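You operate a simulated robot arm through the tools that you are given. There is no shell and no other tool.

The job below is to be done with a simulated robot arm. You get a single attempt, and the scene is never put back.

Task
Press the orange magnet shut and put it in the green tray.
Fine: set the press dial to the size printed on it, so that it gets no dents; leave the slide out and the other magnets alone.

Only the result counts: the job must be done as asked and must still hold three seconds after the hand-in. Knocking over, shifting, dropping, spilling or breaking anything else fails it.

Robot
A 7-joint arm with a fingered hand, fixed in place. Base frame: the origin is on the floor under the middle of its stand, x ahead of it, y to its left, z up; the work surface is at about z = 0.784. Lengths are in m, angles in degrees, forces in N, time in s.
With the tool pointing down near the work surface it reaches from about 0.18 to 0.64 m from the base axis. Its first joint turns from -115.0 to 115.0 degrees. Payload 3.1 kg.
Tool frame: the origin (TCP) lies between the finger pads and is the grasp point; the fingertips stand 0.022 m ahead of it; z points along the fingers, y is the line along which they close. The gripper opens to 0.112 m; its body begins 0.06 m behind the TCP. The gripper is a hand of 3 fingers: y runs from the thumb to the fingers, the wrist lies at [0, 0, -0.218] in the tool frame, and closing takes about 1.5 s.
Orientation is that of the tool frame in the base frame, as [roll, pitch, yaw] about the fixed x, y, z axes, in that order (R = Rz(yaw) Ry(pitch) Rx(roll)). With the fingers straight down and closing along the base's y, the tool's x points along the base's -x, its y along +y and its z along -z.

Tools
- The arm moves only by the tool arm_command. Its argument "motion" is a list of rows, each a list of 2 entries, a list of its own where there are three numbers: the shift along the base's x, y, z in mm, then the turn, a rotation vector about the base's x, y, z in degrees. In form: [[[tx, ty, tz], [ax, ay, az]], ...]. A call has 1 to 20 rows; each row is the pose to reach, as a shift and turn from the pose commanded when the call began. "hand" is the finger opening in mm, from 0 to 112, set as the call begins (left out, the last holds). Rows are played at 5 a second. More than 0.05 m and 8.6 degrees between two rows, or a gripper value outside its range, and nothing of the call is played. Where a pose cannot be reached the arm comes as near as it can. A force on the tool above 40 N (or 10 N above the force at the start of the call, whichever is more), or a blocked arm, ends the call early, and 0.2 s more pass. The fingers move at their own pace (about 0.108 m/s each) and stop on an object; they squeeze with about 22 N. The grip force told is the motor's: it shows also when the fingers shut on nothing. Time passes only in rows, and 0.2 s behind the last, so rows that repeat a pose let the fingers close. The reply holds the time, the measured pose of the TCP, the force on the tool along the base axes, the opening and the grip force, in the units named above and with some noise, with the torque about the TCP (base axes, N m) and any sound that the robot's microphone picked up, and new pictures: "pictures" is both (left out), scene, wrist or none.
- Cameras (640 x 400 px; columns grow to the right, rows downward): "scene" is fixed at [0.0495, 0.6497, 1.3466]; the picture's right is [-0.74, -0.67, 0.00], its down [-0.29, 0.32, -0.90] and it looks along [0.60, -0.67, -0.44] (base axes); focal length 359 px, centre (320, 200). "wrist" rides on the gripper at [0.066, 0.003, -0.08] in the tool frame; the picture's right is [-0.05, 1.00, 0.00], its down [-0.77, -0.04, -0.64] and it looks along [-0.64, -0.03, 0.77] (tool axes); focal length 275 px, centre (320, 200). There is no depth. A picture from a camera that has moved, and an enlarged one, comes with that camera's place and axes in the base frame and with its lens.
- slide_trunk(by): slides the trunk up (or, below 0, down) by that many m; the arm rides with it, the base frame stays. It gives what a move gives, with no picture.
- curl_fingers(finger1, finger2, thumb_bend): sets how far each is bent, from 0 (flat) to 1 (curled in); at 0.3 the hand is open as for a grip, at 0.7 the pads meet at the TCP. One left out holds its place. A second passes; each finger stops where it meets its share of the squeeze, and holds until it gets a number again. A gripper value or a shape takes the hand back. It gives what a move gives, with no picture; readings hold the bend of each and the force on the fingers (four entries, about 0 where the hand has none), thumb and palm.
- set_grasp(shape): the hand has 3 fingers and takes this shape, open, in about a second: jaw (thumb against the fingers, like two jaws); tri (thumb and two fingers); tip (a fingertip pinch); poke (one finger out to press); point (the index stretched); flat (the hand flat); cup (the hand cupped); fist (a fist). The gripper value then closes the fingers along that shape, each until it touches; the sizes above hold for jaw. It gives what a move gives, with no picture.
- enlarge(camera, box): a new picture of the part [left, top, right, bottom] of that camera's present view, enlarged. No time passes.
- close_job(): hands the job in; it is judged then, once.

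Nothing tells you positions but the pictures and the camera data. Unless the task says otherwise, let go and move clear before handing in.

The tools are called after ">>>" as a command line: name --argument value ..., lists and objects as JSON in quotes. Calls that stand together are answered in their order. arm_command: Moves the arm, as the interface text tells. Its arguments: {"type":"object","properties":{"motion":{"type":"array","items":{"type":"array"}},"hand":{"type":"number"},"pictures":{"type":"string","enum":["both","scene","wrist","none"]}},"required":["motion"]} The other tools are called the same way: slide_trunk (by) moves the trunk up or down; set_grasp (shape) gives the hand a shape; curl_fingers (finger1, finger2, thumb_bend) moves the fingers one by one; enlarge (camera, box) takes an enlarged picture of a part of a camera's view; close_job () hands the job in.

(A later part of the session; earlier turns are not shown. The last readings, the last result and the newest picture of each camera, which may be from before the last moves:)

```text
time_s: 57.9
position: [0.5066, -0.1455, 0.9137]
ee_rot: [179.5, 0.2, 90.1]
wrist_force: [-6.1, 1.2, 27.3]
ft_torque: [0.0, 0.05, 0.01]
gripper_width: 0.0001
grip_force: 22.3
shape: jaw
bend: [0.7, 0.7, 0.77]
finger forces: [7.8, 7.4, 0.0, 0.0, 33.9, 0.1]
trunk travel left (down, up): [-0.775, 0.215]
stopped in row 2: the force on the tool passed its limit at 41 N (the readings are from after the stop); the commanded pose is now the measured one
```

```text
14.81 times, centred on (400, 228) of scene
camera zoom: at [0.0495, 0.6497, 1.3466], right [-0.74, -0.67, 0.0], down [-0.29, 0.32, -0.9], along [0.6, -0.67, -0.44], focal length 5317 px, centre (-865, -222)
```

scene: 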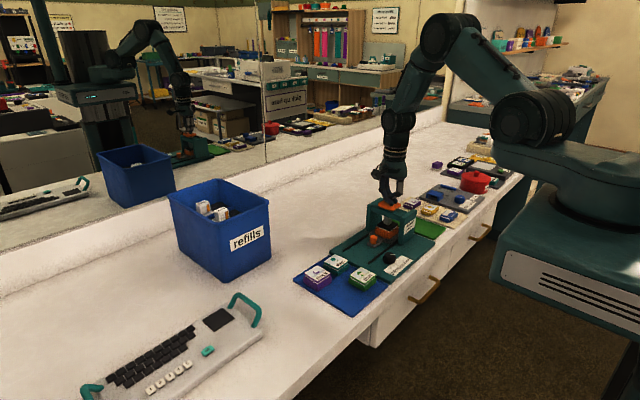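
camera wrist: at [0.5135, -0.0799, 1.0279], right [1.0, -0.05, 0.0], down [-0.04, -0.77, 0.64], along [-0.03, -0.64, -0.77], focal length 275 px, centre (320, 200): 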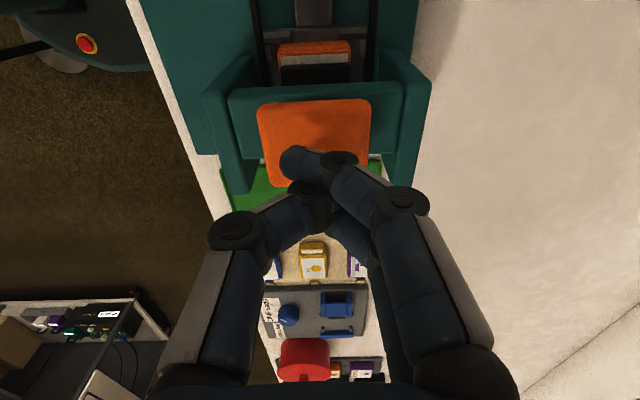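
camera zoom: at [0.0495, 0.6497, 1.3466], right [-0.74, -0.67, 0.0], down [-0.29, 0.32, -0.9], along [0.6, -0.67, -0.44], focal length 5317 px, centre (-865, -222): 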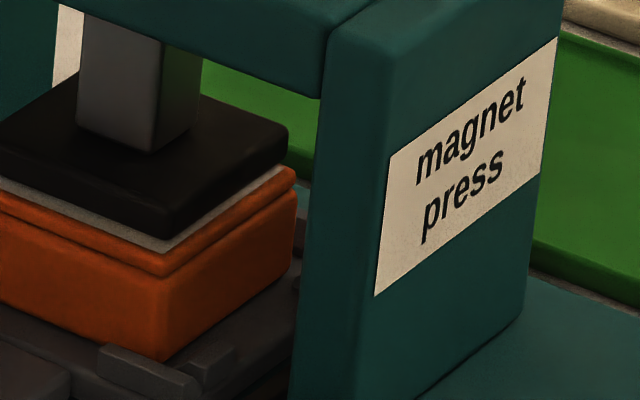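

The ram hit its hard stop at 41 N with the lid shut. I lift off and check that the lid stays closed.

>>> arm_command --motion '[[[0, 0, 4], [0, 0, 0]], [[0, 0, 10], [0, 0, 0]], [[0, 0, 20], [0, 0, 0]], [[2, 0, 50], [0, 0, 0]], [[2, 20, 80], [0, 0, 0]], [[2, 55, 95], [0, 0, 0]], [[2, 95, 95], [0, 0, 0]], [[2, 135, 90], [0, 0, 0]], [[2, 165, 75], [0, 0, 0]], [[2, 165, 75], [0, 0, 0]]]'

>>> enlarge --camera "scene" --box '[360, 190, 420, 245]'

>>> enlarge --camera "wrist" --box '[220, 80, 420, 260]'

```text
time_s: 60.1
position: [0.5113, 0.0185, 0.9863]
ee_rot: [179.9, 0.0, 90.1]
wrist_force: [-0.4, -1.0, -0.7]
ft_torque: [-0.03, 0.01, 0.02]
gripper_width: 0.0
grip_force: 22.1
shape: jaw
bend: [0.67, 0.67, 0.75]
finger forces: [0.0, 0.0, 0.1, 0.1, 0.1, 0.0]
trunk travel left (down, up): [-0.775, 0.215]
camera wrist: at [0.5144, 0.0852, 1.0669], right [1.0, -0.05, 0.0], down [-0.04, -0.77, 0.64], along [-0.03, -0.64, -0.77], focal length 275 px, centre (320, 200)
```

scene: 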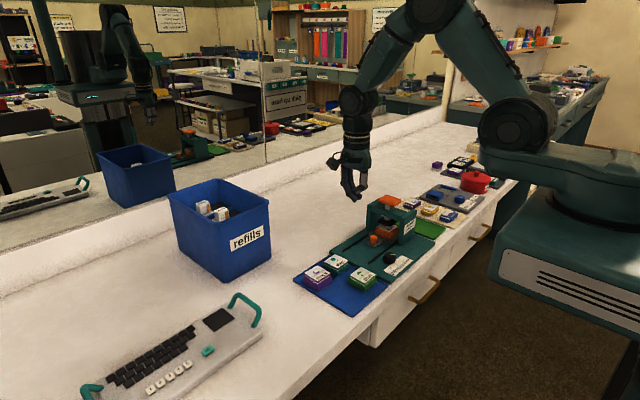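
wrist: 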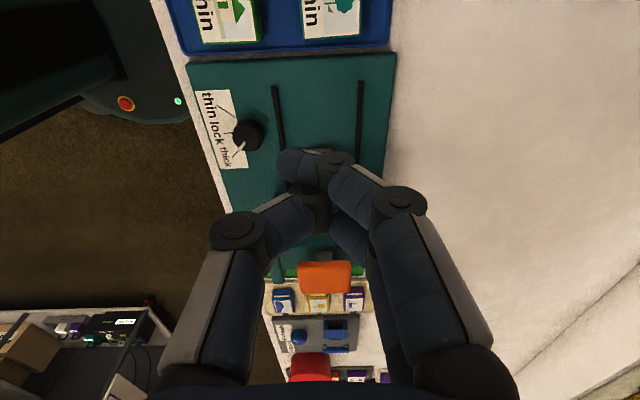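

```text
7.27 times, centred on (390, 218) of scene
camera zoom: at [0.0495, 0.6497, 1.3466], right [-0.74, -0.67, 0.0], down [-0.29, 0.32, -0.9], along [0.6, -0.67, -0.44], focal length 2610 px, centre (-189, 73)
```

zoom: 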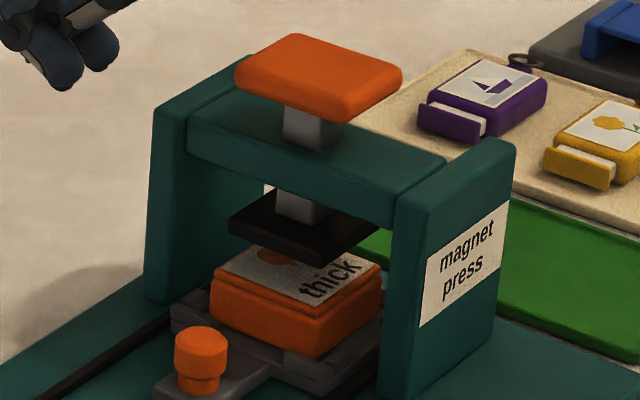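

```text
2.22 times, centred on (320, 170) of wrist
camera zoom: at [0.5144, 0.0852, 1.0669], right [1.0, -0.05, 0.0], down [-0.04, -0.77, 0.64], along [-0.03, -0.64, -0.77], focal length 612 px, centre (320, 267)
```

zoom: 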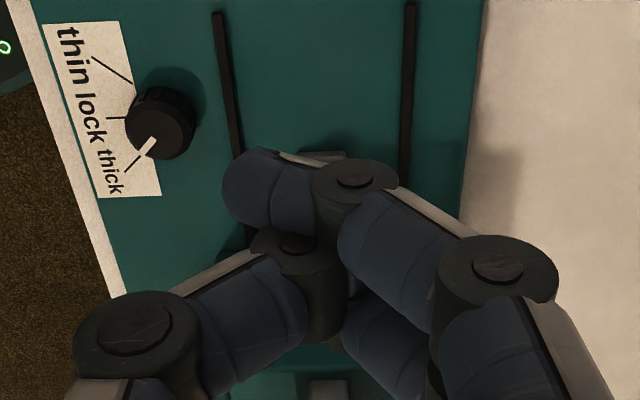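

The magnet stays shut after the ram sprang back. Now I return to the knob (about (0.508, -0.0735)) with the tilted hand to pull the slide back out.

>>> arm_command --motion '[[[-1, -15, -10], [-7, 0, 0]], [[-2, -35, -30], [-14, 0, 0]], [[-3, -60, -60], [-20, 0, 0]], [[-3, -80, -95], [-20, 0, 0]], [[-3, -85, -115], [-20, 0, 0]], [[-3, -85, -115], [-20, 0, 0]], [[-3, -85, -115], [-20, 0, 0]]]' --hand 46

>>> enlarge --camera "wrist" --box '[200, 80, 440, 280]'

>>> enlarge --camera "scene" --box '[345, 185, 435, 260]'

```text
time_s: 61.7
position: [0.5089, -0.0673, 0.8706]
ee_rot: [179.8, 20.0, 90.0]
wrist_force: [0.2, 0.1, 0.1]
ft_torque: [0.01, -0.02, 0.0]
gripper_width: 0.0458
grip_force: 0.1
shape: jaw
bend: [0.73, 0.73, 0.7]
finger forces: [0.0, 0.1, 0.1, 0.1, 0.0, 0.0]
trunk travel left (down, up): [-0.775, 0.215]
camera wrist: at [0.512, 0.0226, 0.9247], right [1.0, -0.04, 0.02], down [-0.04, -0.51, 0.86], along [-0.03, -0.86, -0.51], focal length 275 px, centre (320, 200)
```

scene: 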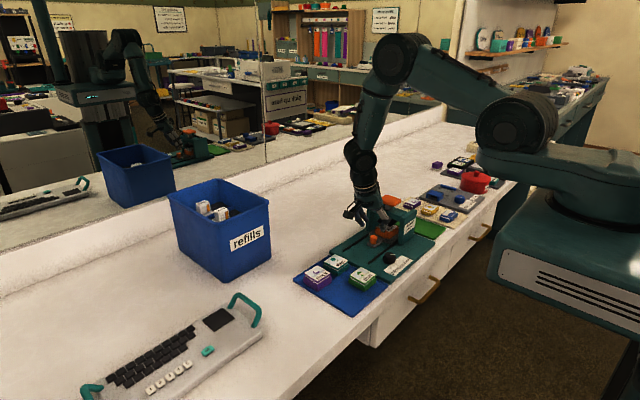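
wrist: 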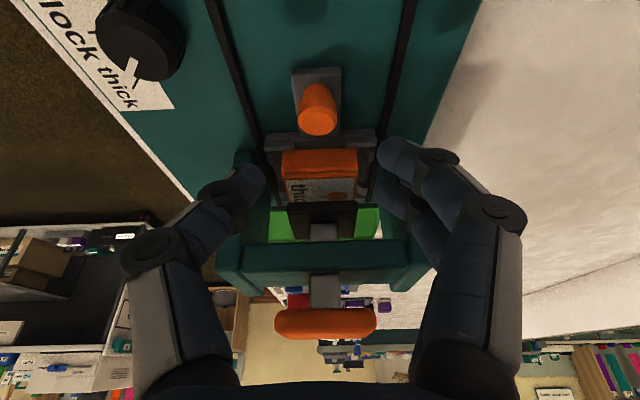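

```text
2.00 times, centred on (320, 180) of wrist
camera zoom: at [0.512, 0.0226, 0.9247], right [1.0, -0.04, 0.02], down [-0.04, -0.51, 0.86], along [-0.03, -0.86, -0.51], focal length 551 px, centre (320, 240)
```

zoom: 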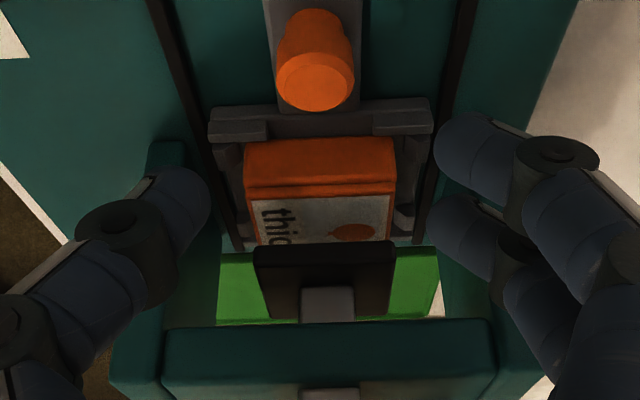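

```text
5.33 times, centred on (390, 222) of scene
camera zoom: at [0.0495, 0.6497, 1.3466], right [-0.74, -0.67, 0.0], down [-0.29, 0.32, -0.9], along [0.6, -0.67, -0.44], focal length 1914 px, centre (-53, 80)
```

zoom: 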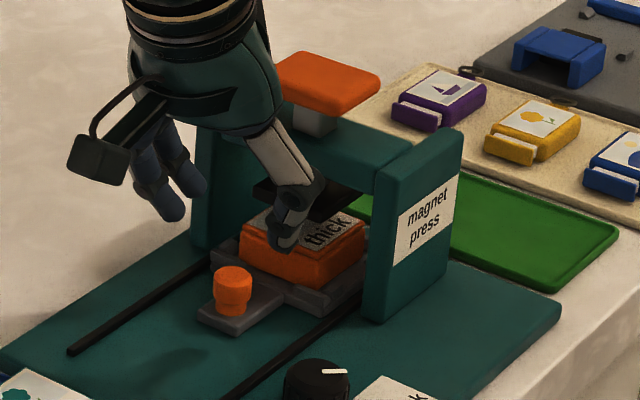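

The knob is at (0.509, -0.073), right in line. I lower around it and close.

>>> arm_command --motion '[[[0, -3, -10], [0, 0, 0]], [[0, -3, -20], [0, 0, 0]], [[0, -3, -30], [0, 0, 0]], [[0, -3, -36], [0, 0, 0]], [[0, -3, -40], [0, 0, 0]], [[0, -3, -40], [0, 0, 0]]]' --pictures "wrist"

>>> enlarge --camera "wrist" --box '[200, 80, 440, 280]'

```text
time_s: 63.1
position: [0.5079, -0.0711, 0.8305]
ee_rot: [179.8, 20.2, 90.1]
wrist_force: [0.4, -0.2, 0.2]
ft_torque: [-0.02, -0.01, 0.01]
gripper_width: 0.0457
grip_force: 0.1
shape: jaw
bend: [0.73, 0.73, 0.7]
finger forces: [0.0, 0.0, 0.0, 0.1, 0.0, 0.0]
trunk travel left (down, up): [-0.775, 0.215]
camera wrist: at [0.5125, 0.0186, 0.8851], right [1.0, -0.04, 0.02], down [-0.04, -0.51, 0.86], along [-0.03, -0.86, -0.51], focal length 275 px, centre (320, 200)
```

wrist: 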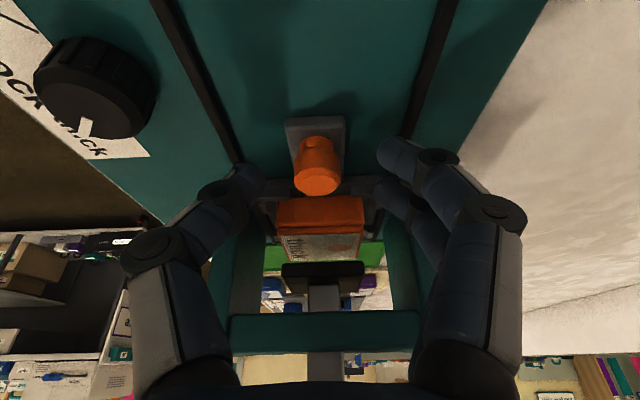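

```text
2.00 times, centred on (320, 180) of wrist
camera zoom: at [0.5125, 0.0186, 0.8851], right [1.0, -0.04, 0.02], down [-0.04, -0.51, 0.86], along [-0.03, -0.86, -0.51], focal length 551 px, centre (320, 240)
```

zoom: 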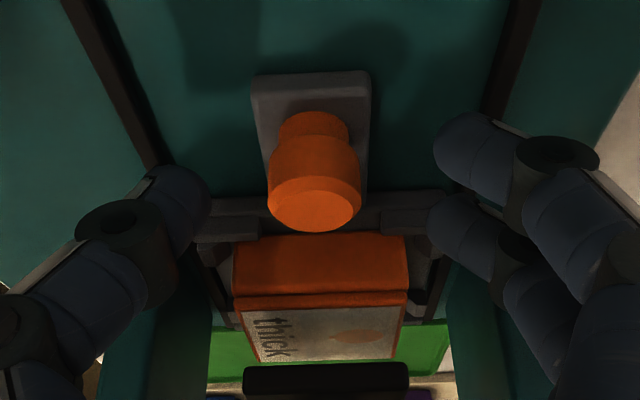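

Alignment matches the earlier grip. I close on the knob and then pull the slide out.

>>> arm_command --motion '[[[-1, 0, 0], [0, 0, 0]], [[-1, 0, 0], [0, 0, 0]], [[-1, 0, 0], [0, 0, 0]], [[-1, 0, 0], [0, 0, 0]], [[-1, 0, 0], [0, 0, 0]], [[-1, 0, 0], [0, 0, 0]]]' --hand 2 --pictures "wrist"

>>> enlarge --camera "wrist" --box '[200, 80, 440, 280]'

```text
time_s: 64.5
position: [0.5092, -0.07, 0.8305]
ee_rot: [179.9, 20.1, 90.0]
wrist_force: [-0.4, -0.2, -0.9]
ft_torque: [-0.02, -0.1, 0.0]
gripper_width: 0.0106
grip_force: 22.5
shape: jaw
bend: [0.71, 0.71, 0.7]
finger forces: [9.1, 10.4, 0.0, 0.0, 19.2, 0.0]
trunk travel left (down, up): [-0.775, 0.215]
camera wrist: at [0.5119, 0.0192, 0.8855], right [1.0, -0.04, 0.02], down [-0.04, -0.51, 0.86], along [-0.03, -0.86, -0.51], focal length 275 px, centre (320, 200)
```

wrist: 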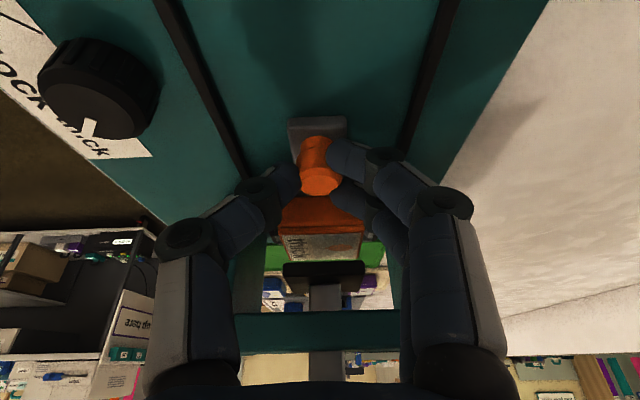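

```text
2.00 times, centred on (320, 180) of wrist
camera zoom: at [0.5119, 0.0192, 0.8855], right [1.0, -0.04, 0.02], down [-0.04, -0.51, 0.86], along [-0.03, -0.86, -0.51], focal length 551 px, centre (320, 240)
```

zoom: 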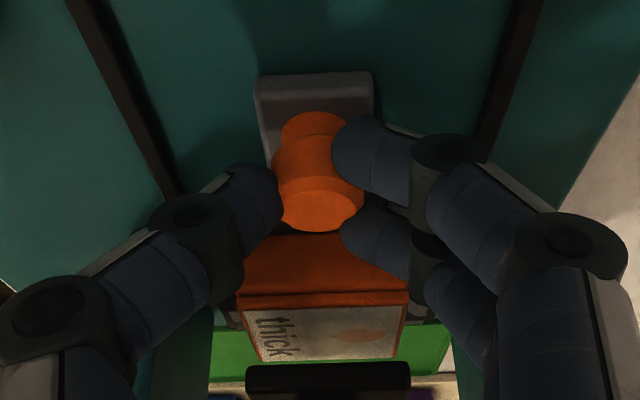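

Good grip. I pull the slide out about 86 mm.

>>> arm_command --motion '[[[0, 4, 0], [0, 0, 0]], [[0, 10, 0], [0, 0, 0]], [[0, 18, 0], [0, 0, 0]], [[0, 27, 0], [0, 0, 0]], [[0, 37, 0], [0, 0, 0]], [[0, 47, 0], [0, 0, 0]], [[0, 57, 0], [0, 0, 0]], [[0, 66, 0], [0, 0, 0]], [[0, 75, 0], [0, 0, 0]], [[0, 82, 0], [0, 0, 0]], [[0, 86, 0], [0, 0, 0]], [[0, 86, 0], [0, 0, 0]]]'

>>> enlarge --camera "wrist" --box '[200, 80, 440, 280]'

>>> enlarge --camera "scene" --box '[325, 190, 425, 280]'

```text
time_s: 67.1
position: [0.5089, 0.0166, 0.8321]
ee_rot: [179.8, 20.1, 90.0]
wrist_force: [2.8, 1.1, 1.5]
ft_torque: [0.03, -0.11, 0.03]
gripper_width: 0.0105
grip_force: 21.8
shape: jaw
bend: [0.71, 0.71, 0.7]
finger forces: [11.4, 13.6, 0.0, 0.0, 19.2, 0.0]
trunk travel left (down, up): [-0.775, 0.215]
camera wrist: at [0.5116, 0.1061, 0.8852], right [1.0, -0.04, 0.02], down [-0.04, -0.51, 0.86], along [-0.03, -0.86, -0.51], focal length 275 px, centre (320, 200)
```

scene: 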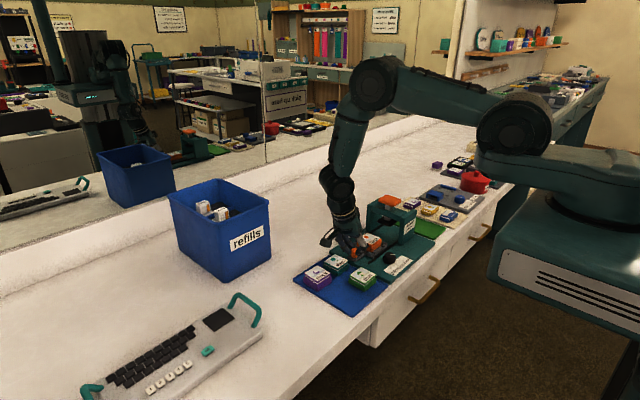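
wrist: 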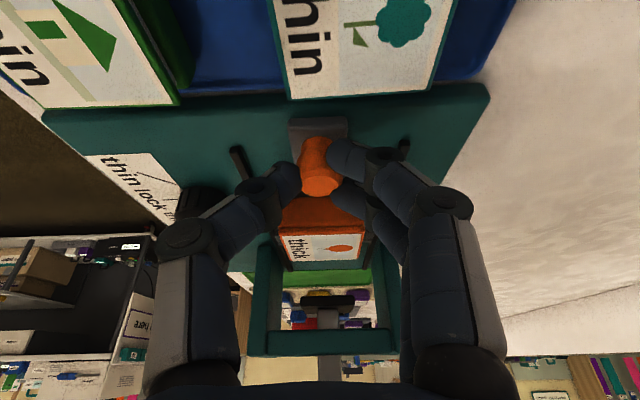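

```text
2.00 times, centred on (320, 180) of wrist
camera zoom: at [0.5116, 0.1061, 0.8852], right [1.0, -0.04, 0.02], down [-0.04, -0.51, 0.86], along [-0.03, -0.86, -0.51], focal length 551 px, centre (320, 240)
```

zoom: 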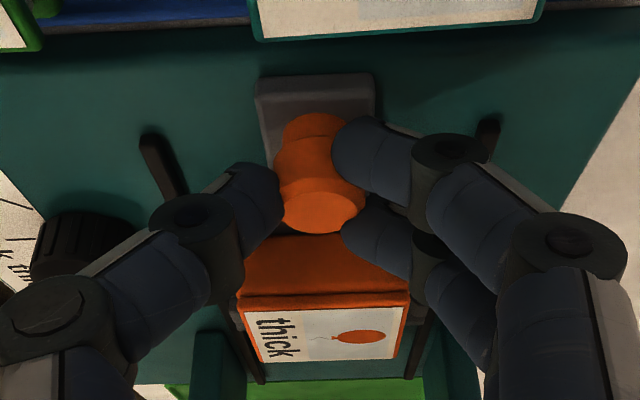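

```text
4.44 times, centred on (375, 235) of scene
camera zoom: at [0.0495, 0.6497, 1.3466], right [-0.74, -0.67, 0.0], down [-0.29, 0.32, -0.9], along [0.6, -0.67, -0.44], focal length 1595 px, centre (76, 44)
```

zoom: 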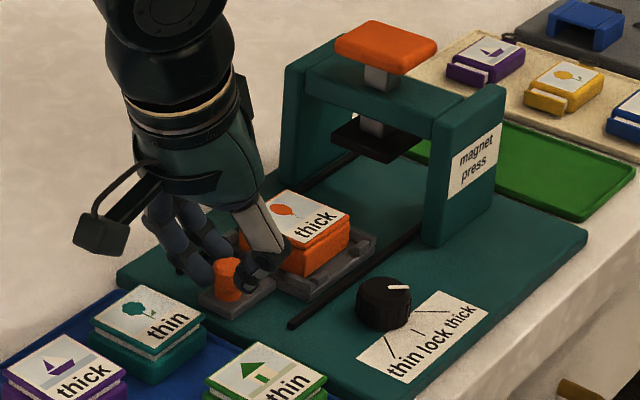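

The slide is nearly all the way out. I pull the last few mm to its stop.

>>> arm_command --motion '[[[0, 1.5, 0], [0, 0, 0]], [[0, 3, 0], [0, 0, 0]], [[0, 4.5, 0], [0, 0, 0]], [[0, 4.5, 0], [0, 0, 0]]]' --pictures "wrist"

>>> enlarge --camera "wrist" --box '[200, 80, 440, 280]'

```text
time_s: 68.1
position: [0.5084, 0.0206, 0.8311]
ee_rot: [179.8, 20.0, 89.9]
wrist_force: [5.3, -3.1, 4.8]
ft_torque: [-0.06, -0.17, 0.04]
gripper_width: 0.0106
grip_force: 21.8
shape: jaw
bend: [0.71, 0.71, 0.7]
finger forces: [10.9, 14.7, 0.0, 0.0, 18.7, 0.1]
trunk travel left (down, up): [-0.775, 0.215]
camera wrist: at [0.5115, 0.1095, 0.8851], right [1.0, -0.04, 0.02], down [-0.04, -0.51, 0.86], along [-0.03, -0.86, -0.51], focal length 275 px, centre (320, 200)
```

wrist: 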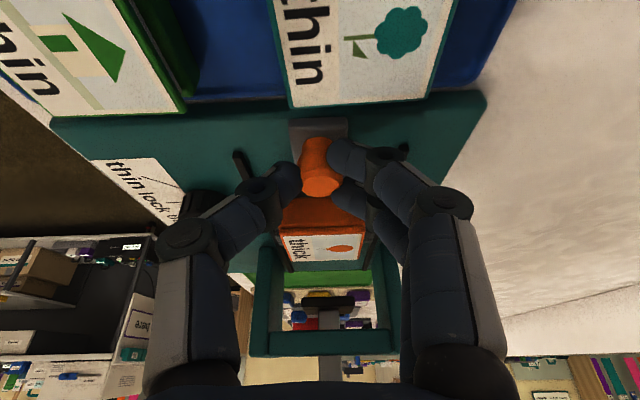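

```text
2.00 times, centred on (320, 180) of wrist
camera zoom: at [0.5115, 0.1095, 0.8851], right [1.0, -0.04, 0.02], down [-0.04, -0.51, 0.86], along [-0.03, -0.86, -0.51], focal length 551 px, centre (320, 240)
```

zoom: 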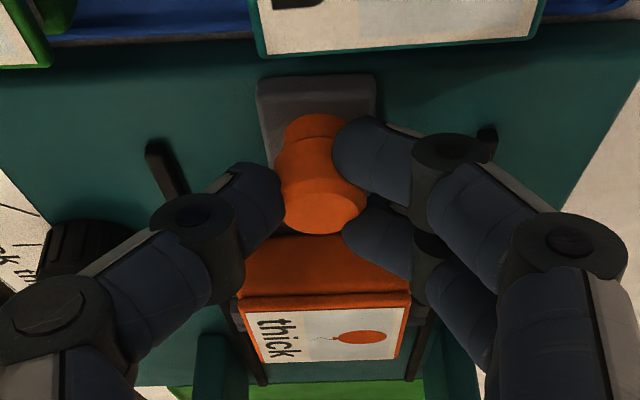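

It's back to its starting place within a millimetre. I try 2 mm more to confirm the stop.

>>> arm_command --motion '[[[0, 1, 0], [0, 0, 0]], [[0, 2, 0], [0, 0, 0]], [[0, 2, 0], [0, 0, 0]]]' --pictures "none"

```text
time_s: 68.9
position: [0.5081, 0.0216, 0.8309]
ee_rot: [179.9, 20.0, 89.8]
wrist_force: [4.0, -10.6, 5.2]
ft_torque: [-0.18, -0.19, 0.01]
gripper_width: 0.0104
grip_force: 22.2
shape: jaw
bend: [0.71, 0.71, 0.7]
finger forces: [8.7, 16.4, 0.0, 0.1, 17.7, 0.0]
trunk travel left (down, up): [-0.775, 0.215]
```

The pull force climbs to about 11 N, so the slide is at its outer stop. I unload, open and lift away.

>>> arm_command --motion '[[[0, -1.5, 0], [0, 0, 0]], [[0, -1.5, 0], [0, 0, 0]]]' --pictures "none"

>>> arm_command --motion '[[[0, 0, 0], [0, 0, 0]], [[0, 0, 0], [0, 0, 0]], [[0, 0, 0], [0, 0, 0]], [[0, 0, 0], [0, 0, 0]], [[0, 0, 10], [0, 0, 0]], [[0, 0, 30], [0, 0, 0]], [[0, 0, 60], [6, 0, 0]], [[0, -20, 90], [13, 0, 0]], [[0, -20, 110], [20, 0, 0]], [[0, -20, 110], [20, 0, 0]]]' --hand 46

>>> enlarge --camera "wrist" --box '[220, 20, 420, 200]'

>>> enlarge --camera "scene" --box '[335, 190, 425, 270]'

```text
time_s: 69.5
position: [0.5061, 0.0205, 0.8319]
ee_rot: [179.9, 20.1, 90.1]
wrist_force: [3.9, -8.8, 5.5]
ft_torque: [-0.17, -0.15, 0.06]
gripper_width: 0.0106
grip_force: 22.2
shape: jaw
bend: [0.71, 0.71, 0.7]
finger forces: [9.4, 16.1, 0.0, 0.1, 18.1, 0.1]
trunk travel left (down, up): [-0.775, 0.215]
```

```text
time_s: 71.7
position: [0.509, 0.0015, 0.941]
ee_rot: [179.9, -0.1, 90.1]
wrist_force: [0.2, 0.5, 0.1]
ft_torque: [-0.01, 0.0, -0.01]
gripper_width: 0.0456
grip_force: 0.0
shape: jaw
bend: [0.73, 0.73, 0.7]
finger forces: [0.0, 0.1, 0.0, 0.0, 0.0, 0.0]
trunk travel left (down, up): [-0.775, 0.215]
camera wrist: at [0.5122, 0.0671, 1.0225], right [1.0, -0.05, 0.0], down [-0.04, -0.77, 0.64], along [-0.03, -0.64, -0.77], focal length 275 px, centre (320, 200)
```

scene: 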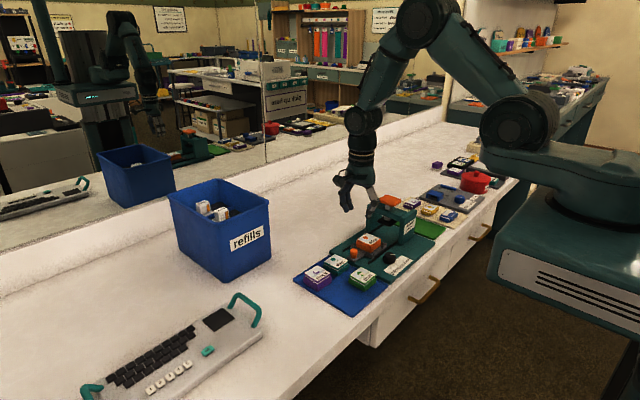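
wrist: 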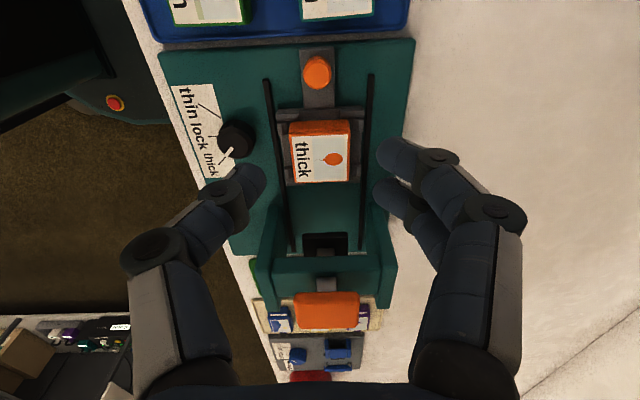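

```text
2.22 times, centred on (320, 110) of wrist
camera zoom: at [0.5122, 0.0671, 1.0225], right [1.0, -0.05, 0.0], down [-0.04, -0.77, 0.64], along [-0.03, -0.64, -0.77], focal length 612 px, centre (320, 400)
```

zoom: 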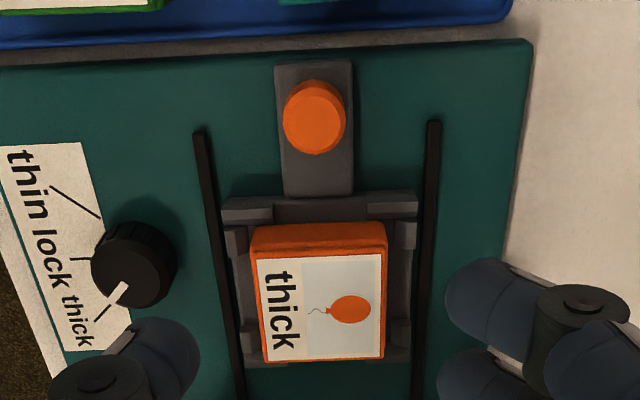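

```text
5.00 times, centred on (380, 230) of scene
camera zoom: at [0.0495, 0.6497, 1.3466], right [-0.74, -0.67, 0.0], down [-0.29, 0.32, -0.9], along [0.6, -0.67, -0.44], focal length 1794 px, centre (20, 50)
```

zoom: 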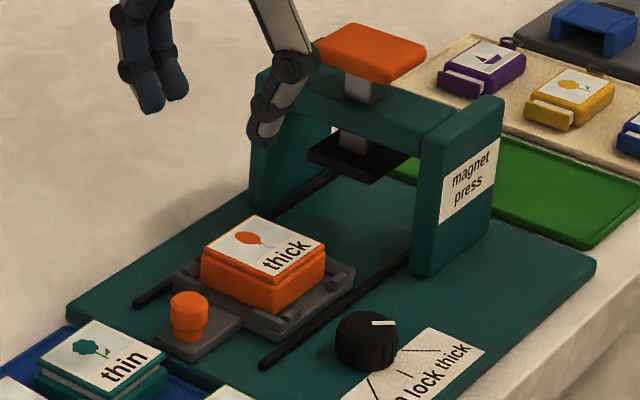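

The slide is out and the magnet is shut in the nest at about (0.5075, -0.053), top near z 0.827. I move over it and lower to check alignment.

>>> arm_command --motion '[[[-1, -20, -10], [0, 0, 0]], [[-1.7, -45, -30], [0, 0, 0]], [[-1.7, -54, -55], [0, 0, 0]], [[-1.7, -54, -75], [0, 0, 0]], [[-1.7, -54, -80], [0, 0, 0]], [[-1.7, -54, -80], [0, 0, 0]]]' --hand 58

>>> enlarge --camera "wrist" --box '[200, 60, 440, 260]'

>>> enlarge --camera "scene" --box '[345, 200, 425, 265]'

```text
time_s: 73.1
position: [0.5069, -0.053, 0.86]
ee_rot: [179.8, 0.1, 89.9]
wrist_force: [-0.2, 0.1, -0.3]
ft_torque: [0.0, -0.02, -0.03]
gripper_width: 0.0574
grip_force: 0.0
shape: jaw
bend: [0.72, 0.72, 0.7]
finger forces: [0.1, 0.0, 0.0, 0.1, 0.0, 0.0]
trunk travel left (down, up): [-0.775, 0.215]
camera wrist: at [0.5103, 0.0129, 0.9417], right [1.0, -0.05, 0.0], down [-0.04, -0.77, 0.64], along [-0.03, -0.64, -0.77], focal length 275 px, centre (320, 200)
```

scene: 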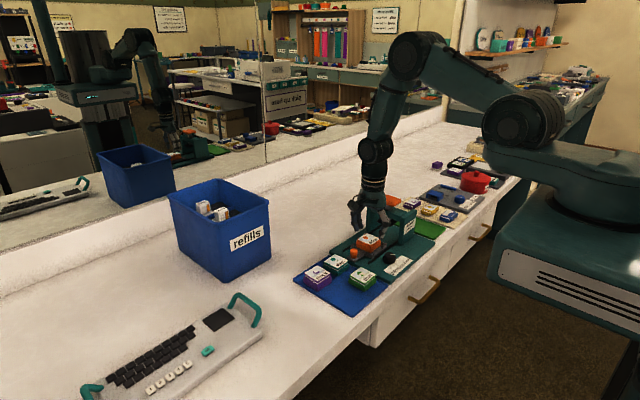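
wrist: 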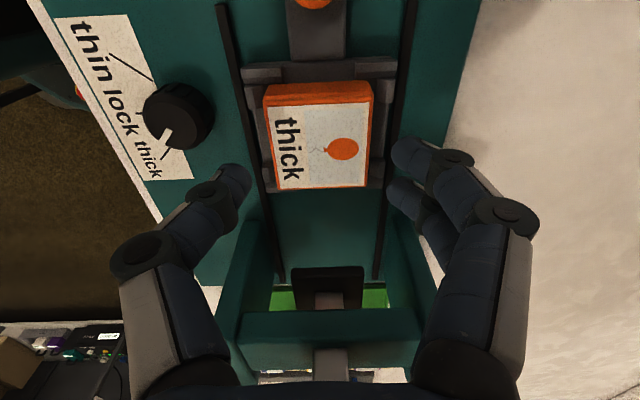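

```text
2.00 times, centred on (320, 160) of wrist
camera zoom: at [0.5103, 0.0129, 0.9417], right [1.0, -0.05, 0.0], down [-0.04, -0.77, 0.64], along [-0.03, -0.64, -0.77], focal length 551 px, centre (320, 280)
```

zoom: 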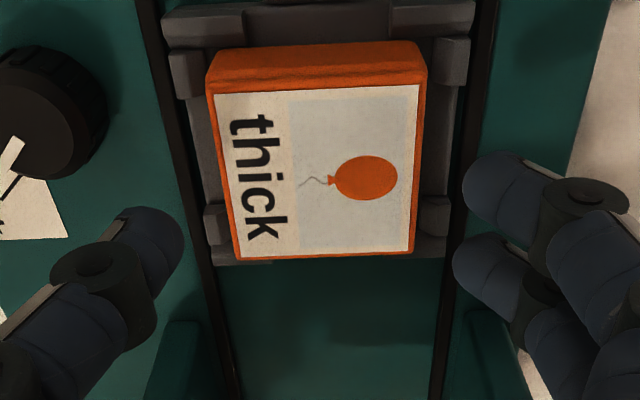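

```text
6.15 times, centred on (385, 232) of scene
camera zoom: at [0.0495, 0.6497, 1.3466], right [-0.74, -0.67, 0.0], down [-0.29, 0.32, -0.9], along [0.6, -0.67, -0.44], focal length 2209 px, centre (-80, 0)
```

zoom: 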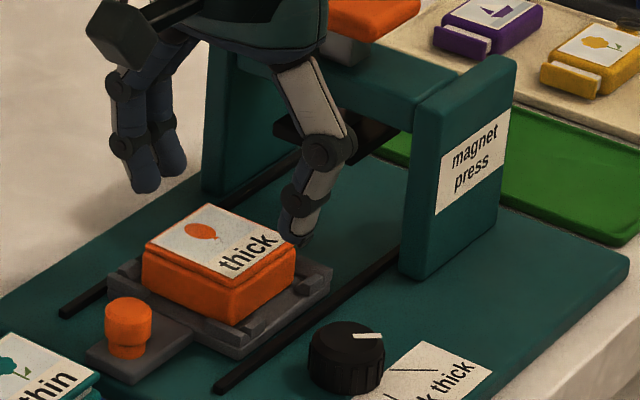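

The magnet is centred under the hand within 1 mm. I lower to grip height, keeping the tips above the posts.

>>> arm_command --motion '[[[0, 1, -8], [0, 0, 0]], [[0, 1, -15], [0, 0, 0]], [[0, 1, -20], [0, 0, 0]], [[0, 1, -23], [0, 0, 0]], [[0, 1, -25], [0, 0, 0]], [[0, 1, -25], [0, 0, 0]]]' --pictures "wrist"

>>> enlarge --camera "scene" --box '[345, 205, 415, 260]'

>>> enlarge --camera "wrist" --box '[200, 60, 440, 260]'

```text
time_s: 74.5
position: [0.5064, -0.0514, 0.8364]
ee_rot: [179.8, 0.0, 90.0]
wrist_force: [-0.5, 0.4, -0.2]
ft_torque: [0.0, 0.0, 0.02]
gripper_width: 0.0573
grip_force: 0.0
shape: jaw
bend: [0.72, 0.72, 0.7]
finger forces: [0.0, 0.0, 0.0, 0.1, 0.0, 0.0]
trunk travel left (down, up): [-0.775, 0.215]
camera wrist: at [0.5093, 0.0147, 0.9173], right [1.0, -0.05, 0.0], down [-0.04, -0.77, 0.64], along [-0.03, -0.64, -0.77], focal length 275 px, centre (320, 200)
```

wrist: 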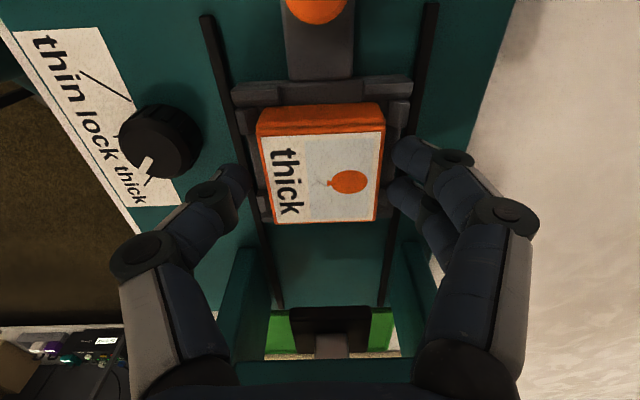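

```text
7.27 times, centred on (380, 232) of scene
camera zoom: at [0.0495, 0.6497, 1.3466], right [-0.74, -0.67, 0.0], down [-0.29, 0.32, -0.9], along [0.6, -0.67, -0.44], focal length 2610 px, centre (-116, -36)
```

zoom: 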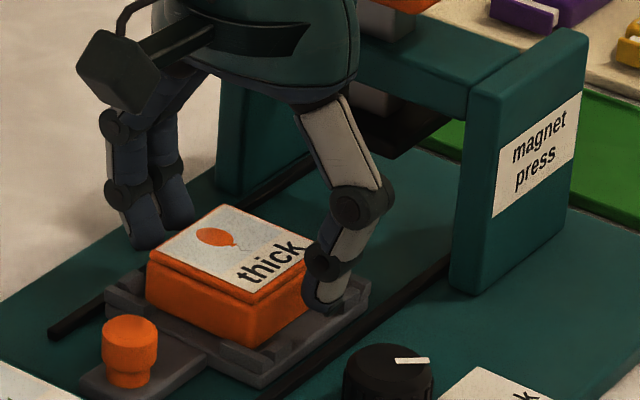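

```text
2.00 times, centred on (320, 160) of wrist
camera zoom: at [0.5093, 0.0147, 0.9173], right [1.0, -0.05, 0.0], down [-0.04, -0.77, 0.64], along [-0.03, -0.64, -0.77], focal length 551 px, centre (320, 280)
```

zoom: 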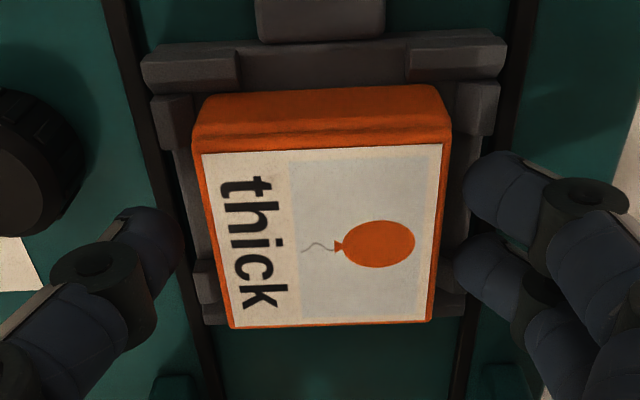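

The tips flank the base and clear the posts. I close the grip.

>>> arm_command --motion '[[[0, 0, 0], [0, 0, 0]], [[0, 0, 0], [0, 0, 0]], [[0, 0, 0], [0, 0, 0]], [[0, 0, 0], [0, 0, 0]], [[0, 0, 0], [0, 0, 0]], [[0, 0, 0], [0, 0, 0]], [[0, 0, 0], [0, 0, 0]]]' --hand 30 --pictures "wrist"

>>> enlarge --camera "scene" --box '[345, 205, 415, 260]'

```text
time_s: 76.1
position: [0.5059, -0.0513, 0.8364]
ee_rot: [179.8, 0.1, 90.0]
wrist_force: [0.9, 0.1, 6.3]
ft_torque: [0.01, 0.02, -0.01]
gripper_width: 0.0428
grip_force: 22.2
shape: jaw
bend: [0.73, 0.73, 0.7]
finger forces: [10.3, 10.3, 0.1, 0.0, 19.3, 0.2]
trunk travel left (down, up): [-0.775, 0.215]
camera wrist: at [0.509, 0.0147, 0.9177], right [1.0, -0.05, 0.0], down [-0.04, -0.77, 0.64], along [-0.03, -0.64, -0.77], focal length 275 px, centre (320, 200)
```

wrist: 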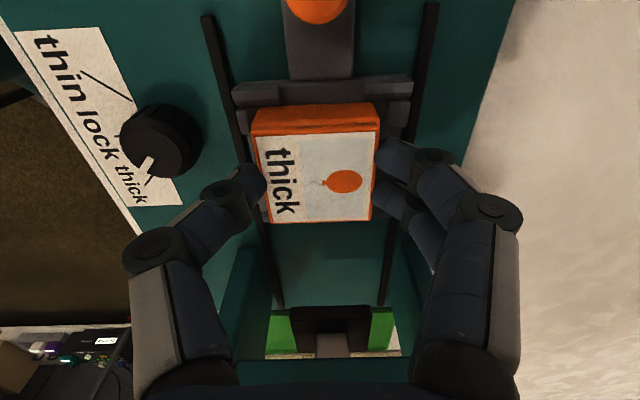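

```text
7.27 times, centred on (380, 232) of scene
camera zoom: at [0.0495, 0.6497, 1.3466], right [-0.74, -0.67, 0.0], down [-0.29, 0.32, -0.9], along [0.6, -0.67, -0.44], focal length 2610 px, centre (-116, -36)
```

zoom: 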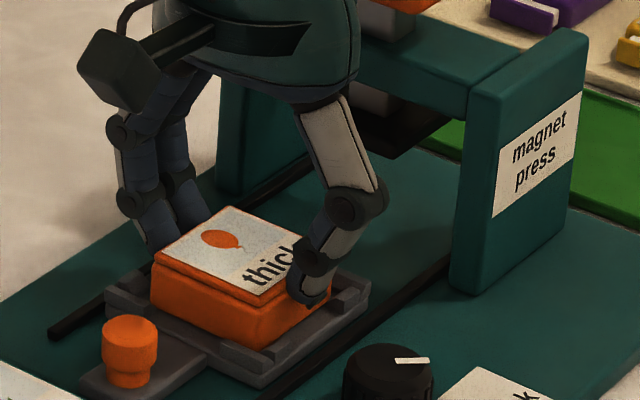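

Gripped firmly (about 20 N each side). I lift it straight up out of the nest.

>>> arm_command --motion '[[[0, 0, 3], [0, 0, 0]], [[0, 0, 7], [0, 0, 0]], [[0, 0, 12], [0, 0, 0]], [[0, 0, 20], [0, 0, 0]], [[0, 0, 35], [0, 0, 0]], [[0, 0, 35], [0, 0, 0]]]'

>>> enlarge --camera "scene" --box '[345, 190, 425, 260]'

>>> enlarge --camera "wrist" --box '[200, 60, 440, 260]'

```text
time_s: 77.5
position: [0.5073, -0.0507, 0.8714]
ee_rot: [179.8, 0.0, 90.0]
wrist_force: [0.3, 0.0, 0.1]
ft_torque: [0.0, -0.01, -0.01]
gripper_width: 0.0405
grip_force: 22.5
shape: jaw
bend: [0.74, 0.74, 0.7]
finger forces: [10.3, 10.3, 0.0, 0.1, 20.8, 0.1]
trunk travel left (down, up): [-0.775, 0.215]
camera wrist: at [0.5097, 0.0158, 0.9527], right [1.0, -0.05, 0.0], down [-0.04, -0.77, 0.64], along [-0.03, -0.64, -0.77], focal length 275 px, centre (320, 200)
```

scene: 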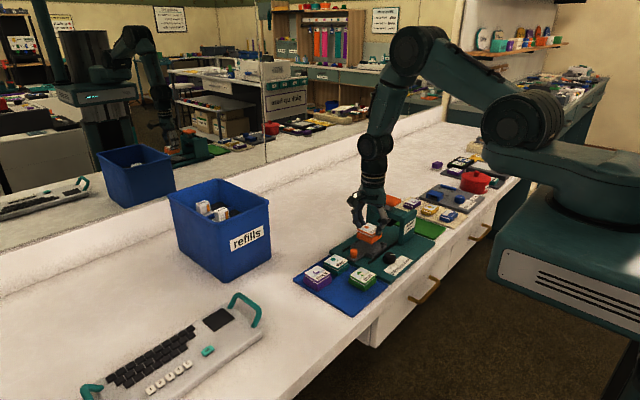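
wrist: 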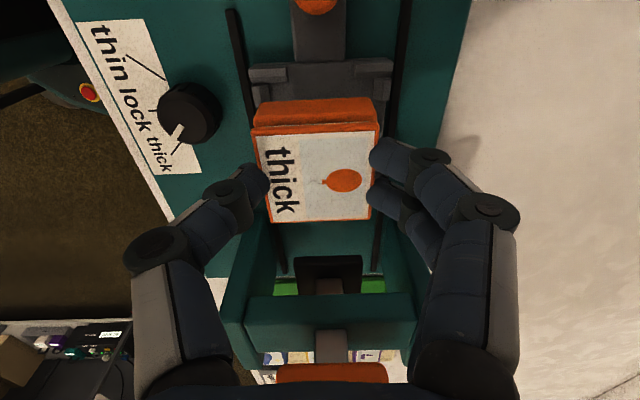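

```text
5.71 times, centred on (385, 225) of scene
camera zoom: at [0.0495, 0.6497, 1.3466], right [-0.74, -0.67, 0.0], down [-0.29, 0.32, -0.9], along [0.6, -0.67, -0.44], focal length 2051 px, centre (-51, 57)
```

zoom: 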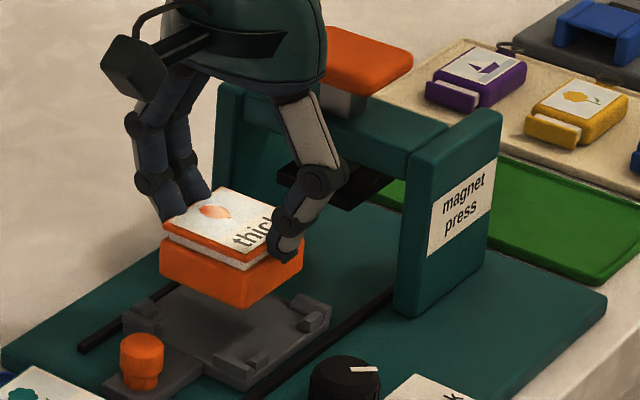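

```text
2.00 times, centred on (320, 160) of wrist
camera zoom: at [0.5097, 0.0158, 0.9527], right [1.0, -0.05, 0.0], down [-0.04, -0.77, 0.64], along [-0.03, -0.64, -0.77], focal length 551 px, centre (320, 280)
```

zoom: 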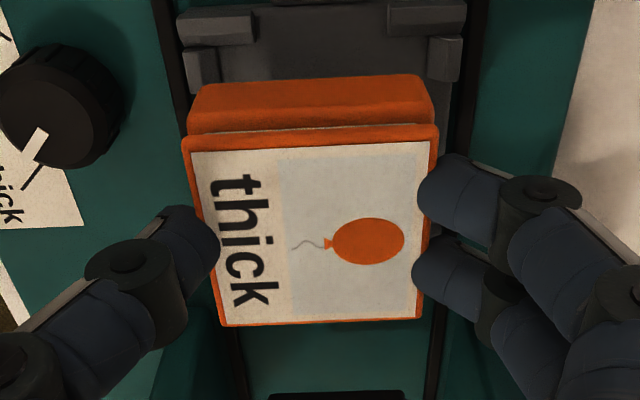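

Lifted — but I see the white band again, so the lid seems to have come up from the base. I zoom in to check before doing anything else.

>>> enlarge --camera "scene" --box '[360, 215, 395, 245]'

>>> enlarge --camera "wrist" --box '[240, 80, 400, 200]'

```text
13.33 times, centred on (378, 230) of scene
camera zoom: at [0.0495, 0.6497, 1.3466], right [-0.74, -0.67, 0.0], down [-0.29, 0.32, -0.9], along [0.6, -0.67, -0.44], focal length 4785 px, centre (-447, -200)
```

zoom: 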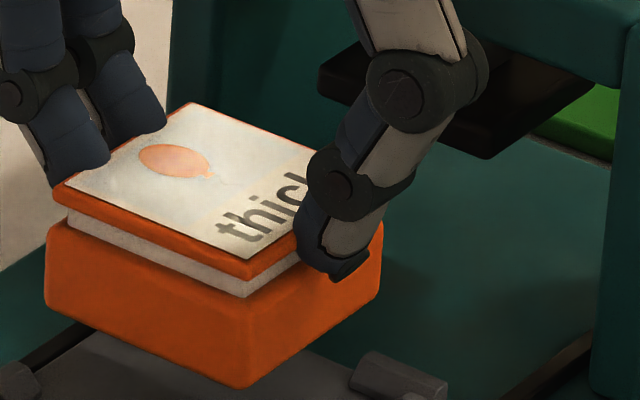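

```text
3.33 times, centred on (320, 140) of wrist
camera zoom: at [0.5097, 0.0158, 0.9527], right [1.0, -0.05, 0.0], down [-0.04, -0.77, 0.64], along [-0.03, -0.64, -0.77], focal length 918 px, centre (320, 400)
```

zoom: 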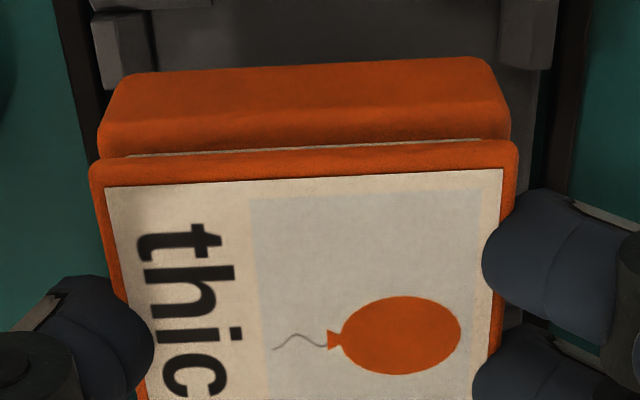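

The lid has indeed come up with my grip on it, so it was not latched. I lower the magnet back into the nest, watching the force, and will press it again harder.

>>> arm_command --motion '[[[0.5, 0, -8], [0, 0, 0]], [[0.5, 0, -15], [0, 0, 0]], [[0.5, 0, -20], [0, 0, 0]], [[0.5, 0, -24], [0, 0, 0]], [[0.5, 0, -26], [0, 0, 0]], [[0.5, 0, -26], [0, 0, 0]]]'

>>> enlarge --camera "scene" --box '[345, 205, 415, 260]'

>>> enlarge --camera "wrist" --box '[200, 60, 440, 260]'

```text
time_s: 78.9
position: [0.5074, -0.0511, 0.845]
ee_rot: [179.9, 0.1, 90.1]
wrist_force: [-0.5, -0.8, 0.1]
ft_torque: [0.02, 0.01, 0.03]
gripper_width: 0.0404
grip_force: 22.2
shape: jaw
bend: [0.74, 0.74, 0.7]
finger forces: [10.3, 10.3, 0.0, 0.1, 20.7, 0.0]
trunk travel left (down, up): [-0.775, 0.215]
camera wrist: at [0.5105, 0.015, 0.9257], right [1.0, -0.05, 0.0], down [-0.04, -0.77, 0.64], along [-0.03, -0.64, -0.77], focal length 275 px, centre (320, 200)
```

scene: 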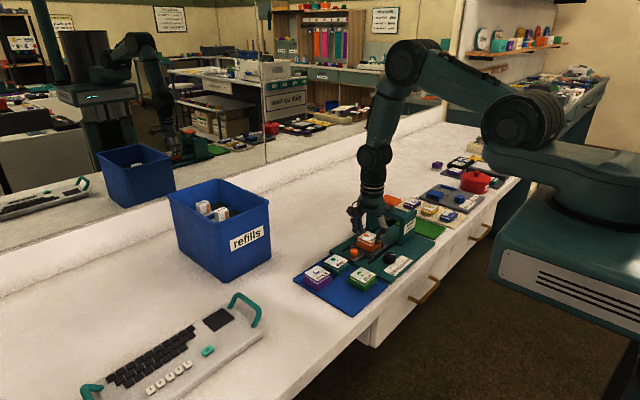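
wrist: 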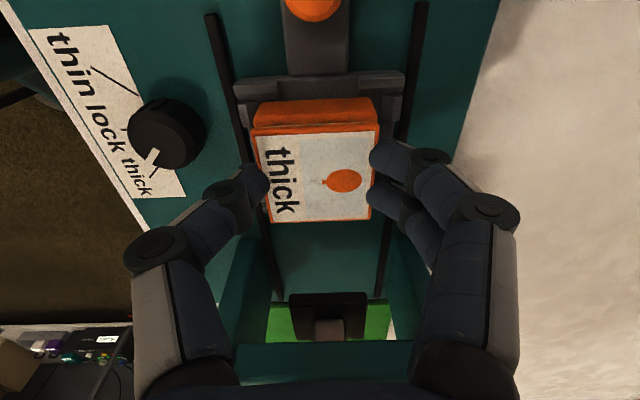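

```text
7.27 times, centred on (380, 232) of scene
camera zoom: at [0.0495, 0.6497, 1.3466], right [-0.74, -0.67, 0.0], down [-0.29, 0.32, -0.9], along [0.6, -0.67, -0.44], focal length 2610 px, centre (-116, -36)
```

zoom: 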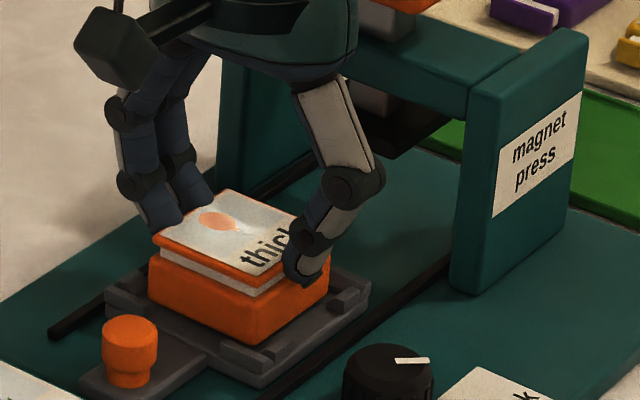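

```text
2.00 times, centred on (320, 160) of wrist
camera zoom: at [0.5105, 0.015, 0.9257], right [1.0, -0.05, 0.0], down [-0.04, -0.77, 0.64], along [-0.03, -0.64, -0.77], focal length 551 px, centre (320, 280)
```

zoom: 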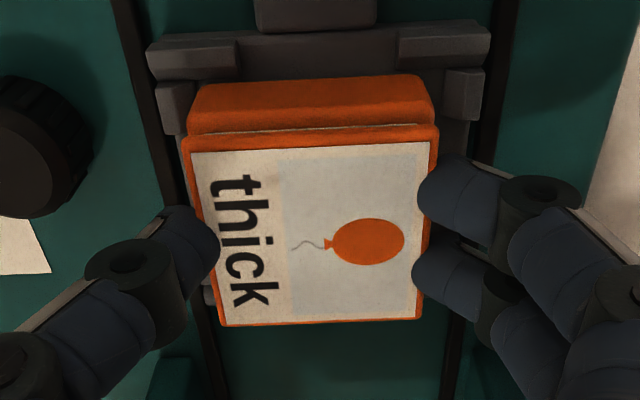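

The base is just above the plate again. I lower further and watch how the lid responds.

>>> arm_command --motion '[[[0.5, 0, -1.5], [0, 0, 0]], [[0.5, 0, -3], [0, 0, 0]], [[0.5, 0, -4.5], [0, 0, 0]], [[0.5, 0, -6], [0, 0, 0]], [[0.5, 0, -6], [0, 0, 0]]]' --pictures "wrist"

>>> enlarge --camera "scene" --box '[345, 205, 415, 260]'

```text
time_s: 80.1
position: [0.5076, -0.0508, 0.8386]
ee_rot: [179.7, 0.1, 90.0]
wrist_force: [2.2, -1.0, 14.0]
ft_torque: [0.02, -0.25, -0.01]
gripper_width: 0.0405
grip_force: 21.9
shape: jaw
bend: [0.74, 0.74, 0.7]
finger forces: [14.1, 14.2, 0.1, 0.1, 20.5, 0.1]
trunk travel left (down, up): [-0.775, 0.215]
camera wrist: at [0.5101, 0.0148, 0.9204], right [1.0, -0.05, 0.01], down [-0.04, -0.77, 0.64], along [-0.03, -0.64, -0.77], focal length 275 px, centre (320, 200)
```

wrist: 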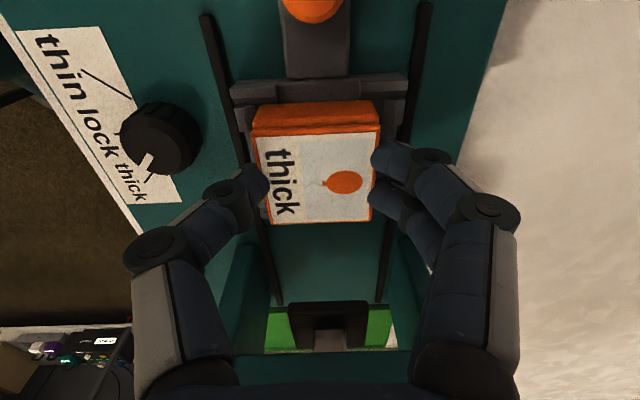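

```text
7.27 times, centred on (380, 232) of scene
camera zoom: at [0.0495, 0.6497, 1.3466], right [-0.74, -0.67, 0.0], down [-0.29, 0.32, -0.9], along [0.6, -0.67, -0.44], focal length 2610 px, centre (-116, -36)
```

zoom: 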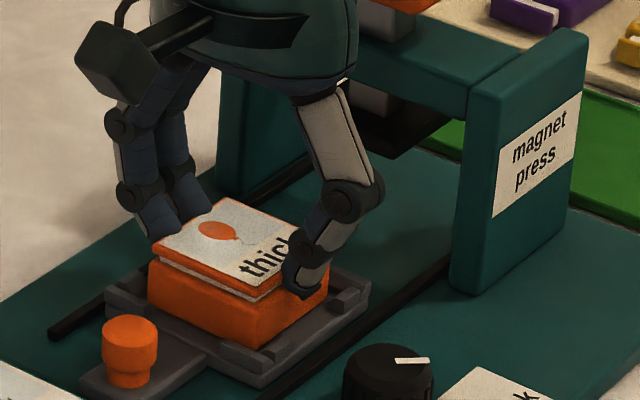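

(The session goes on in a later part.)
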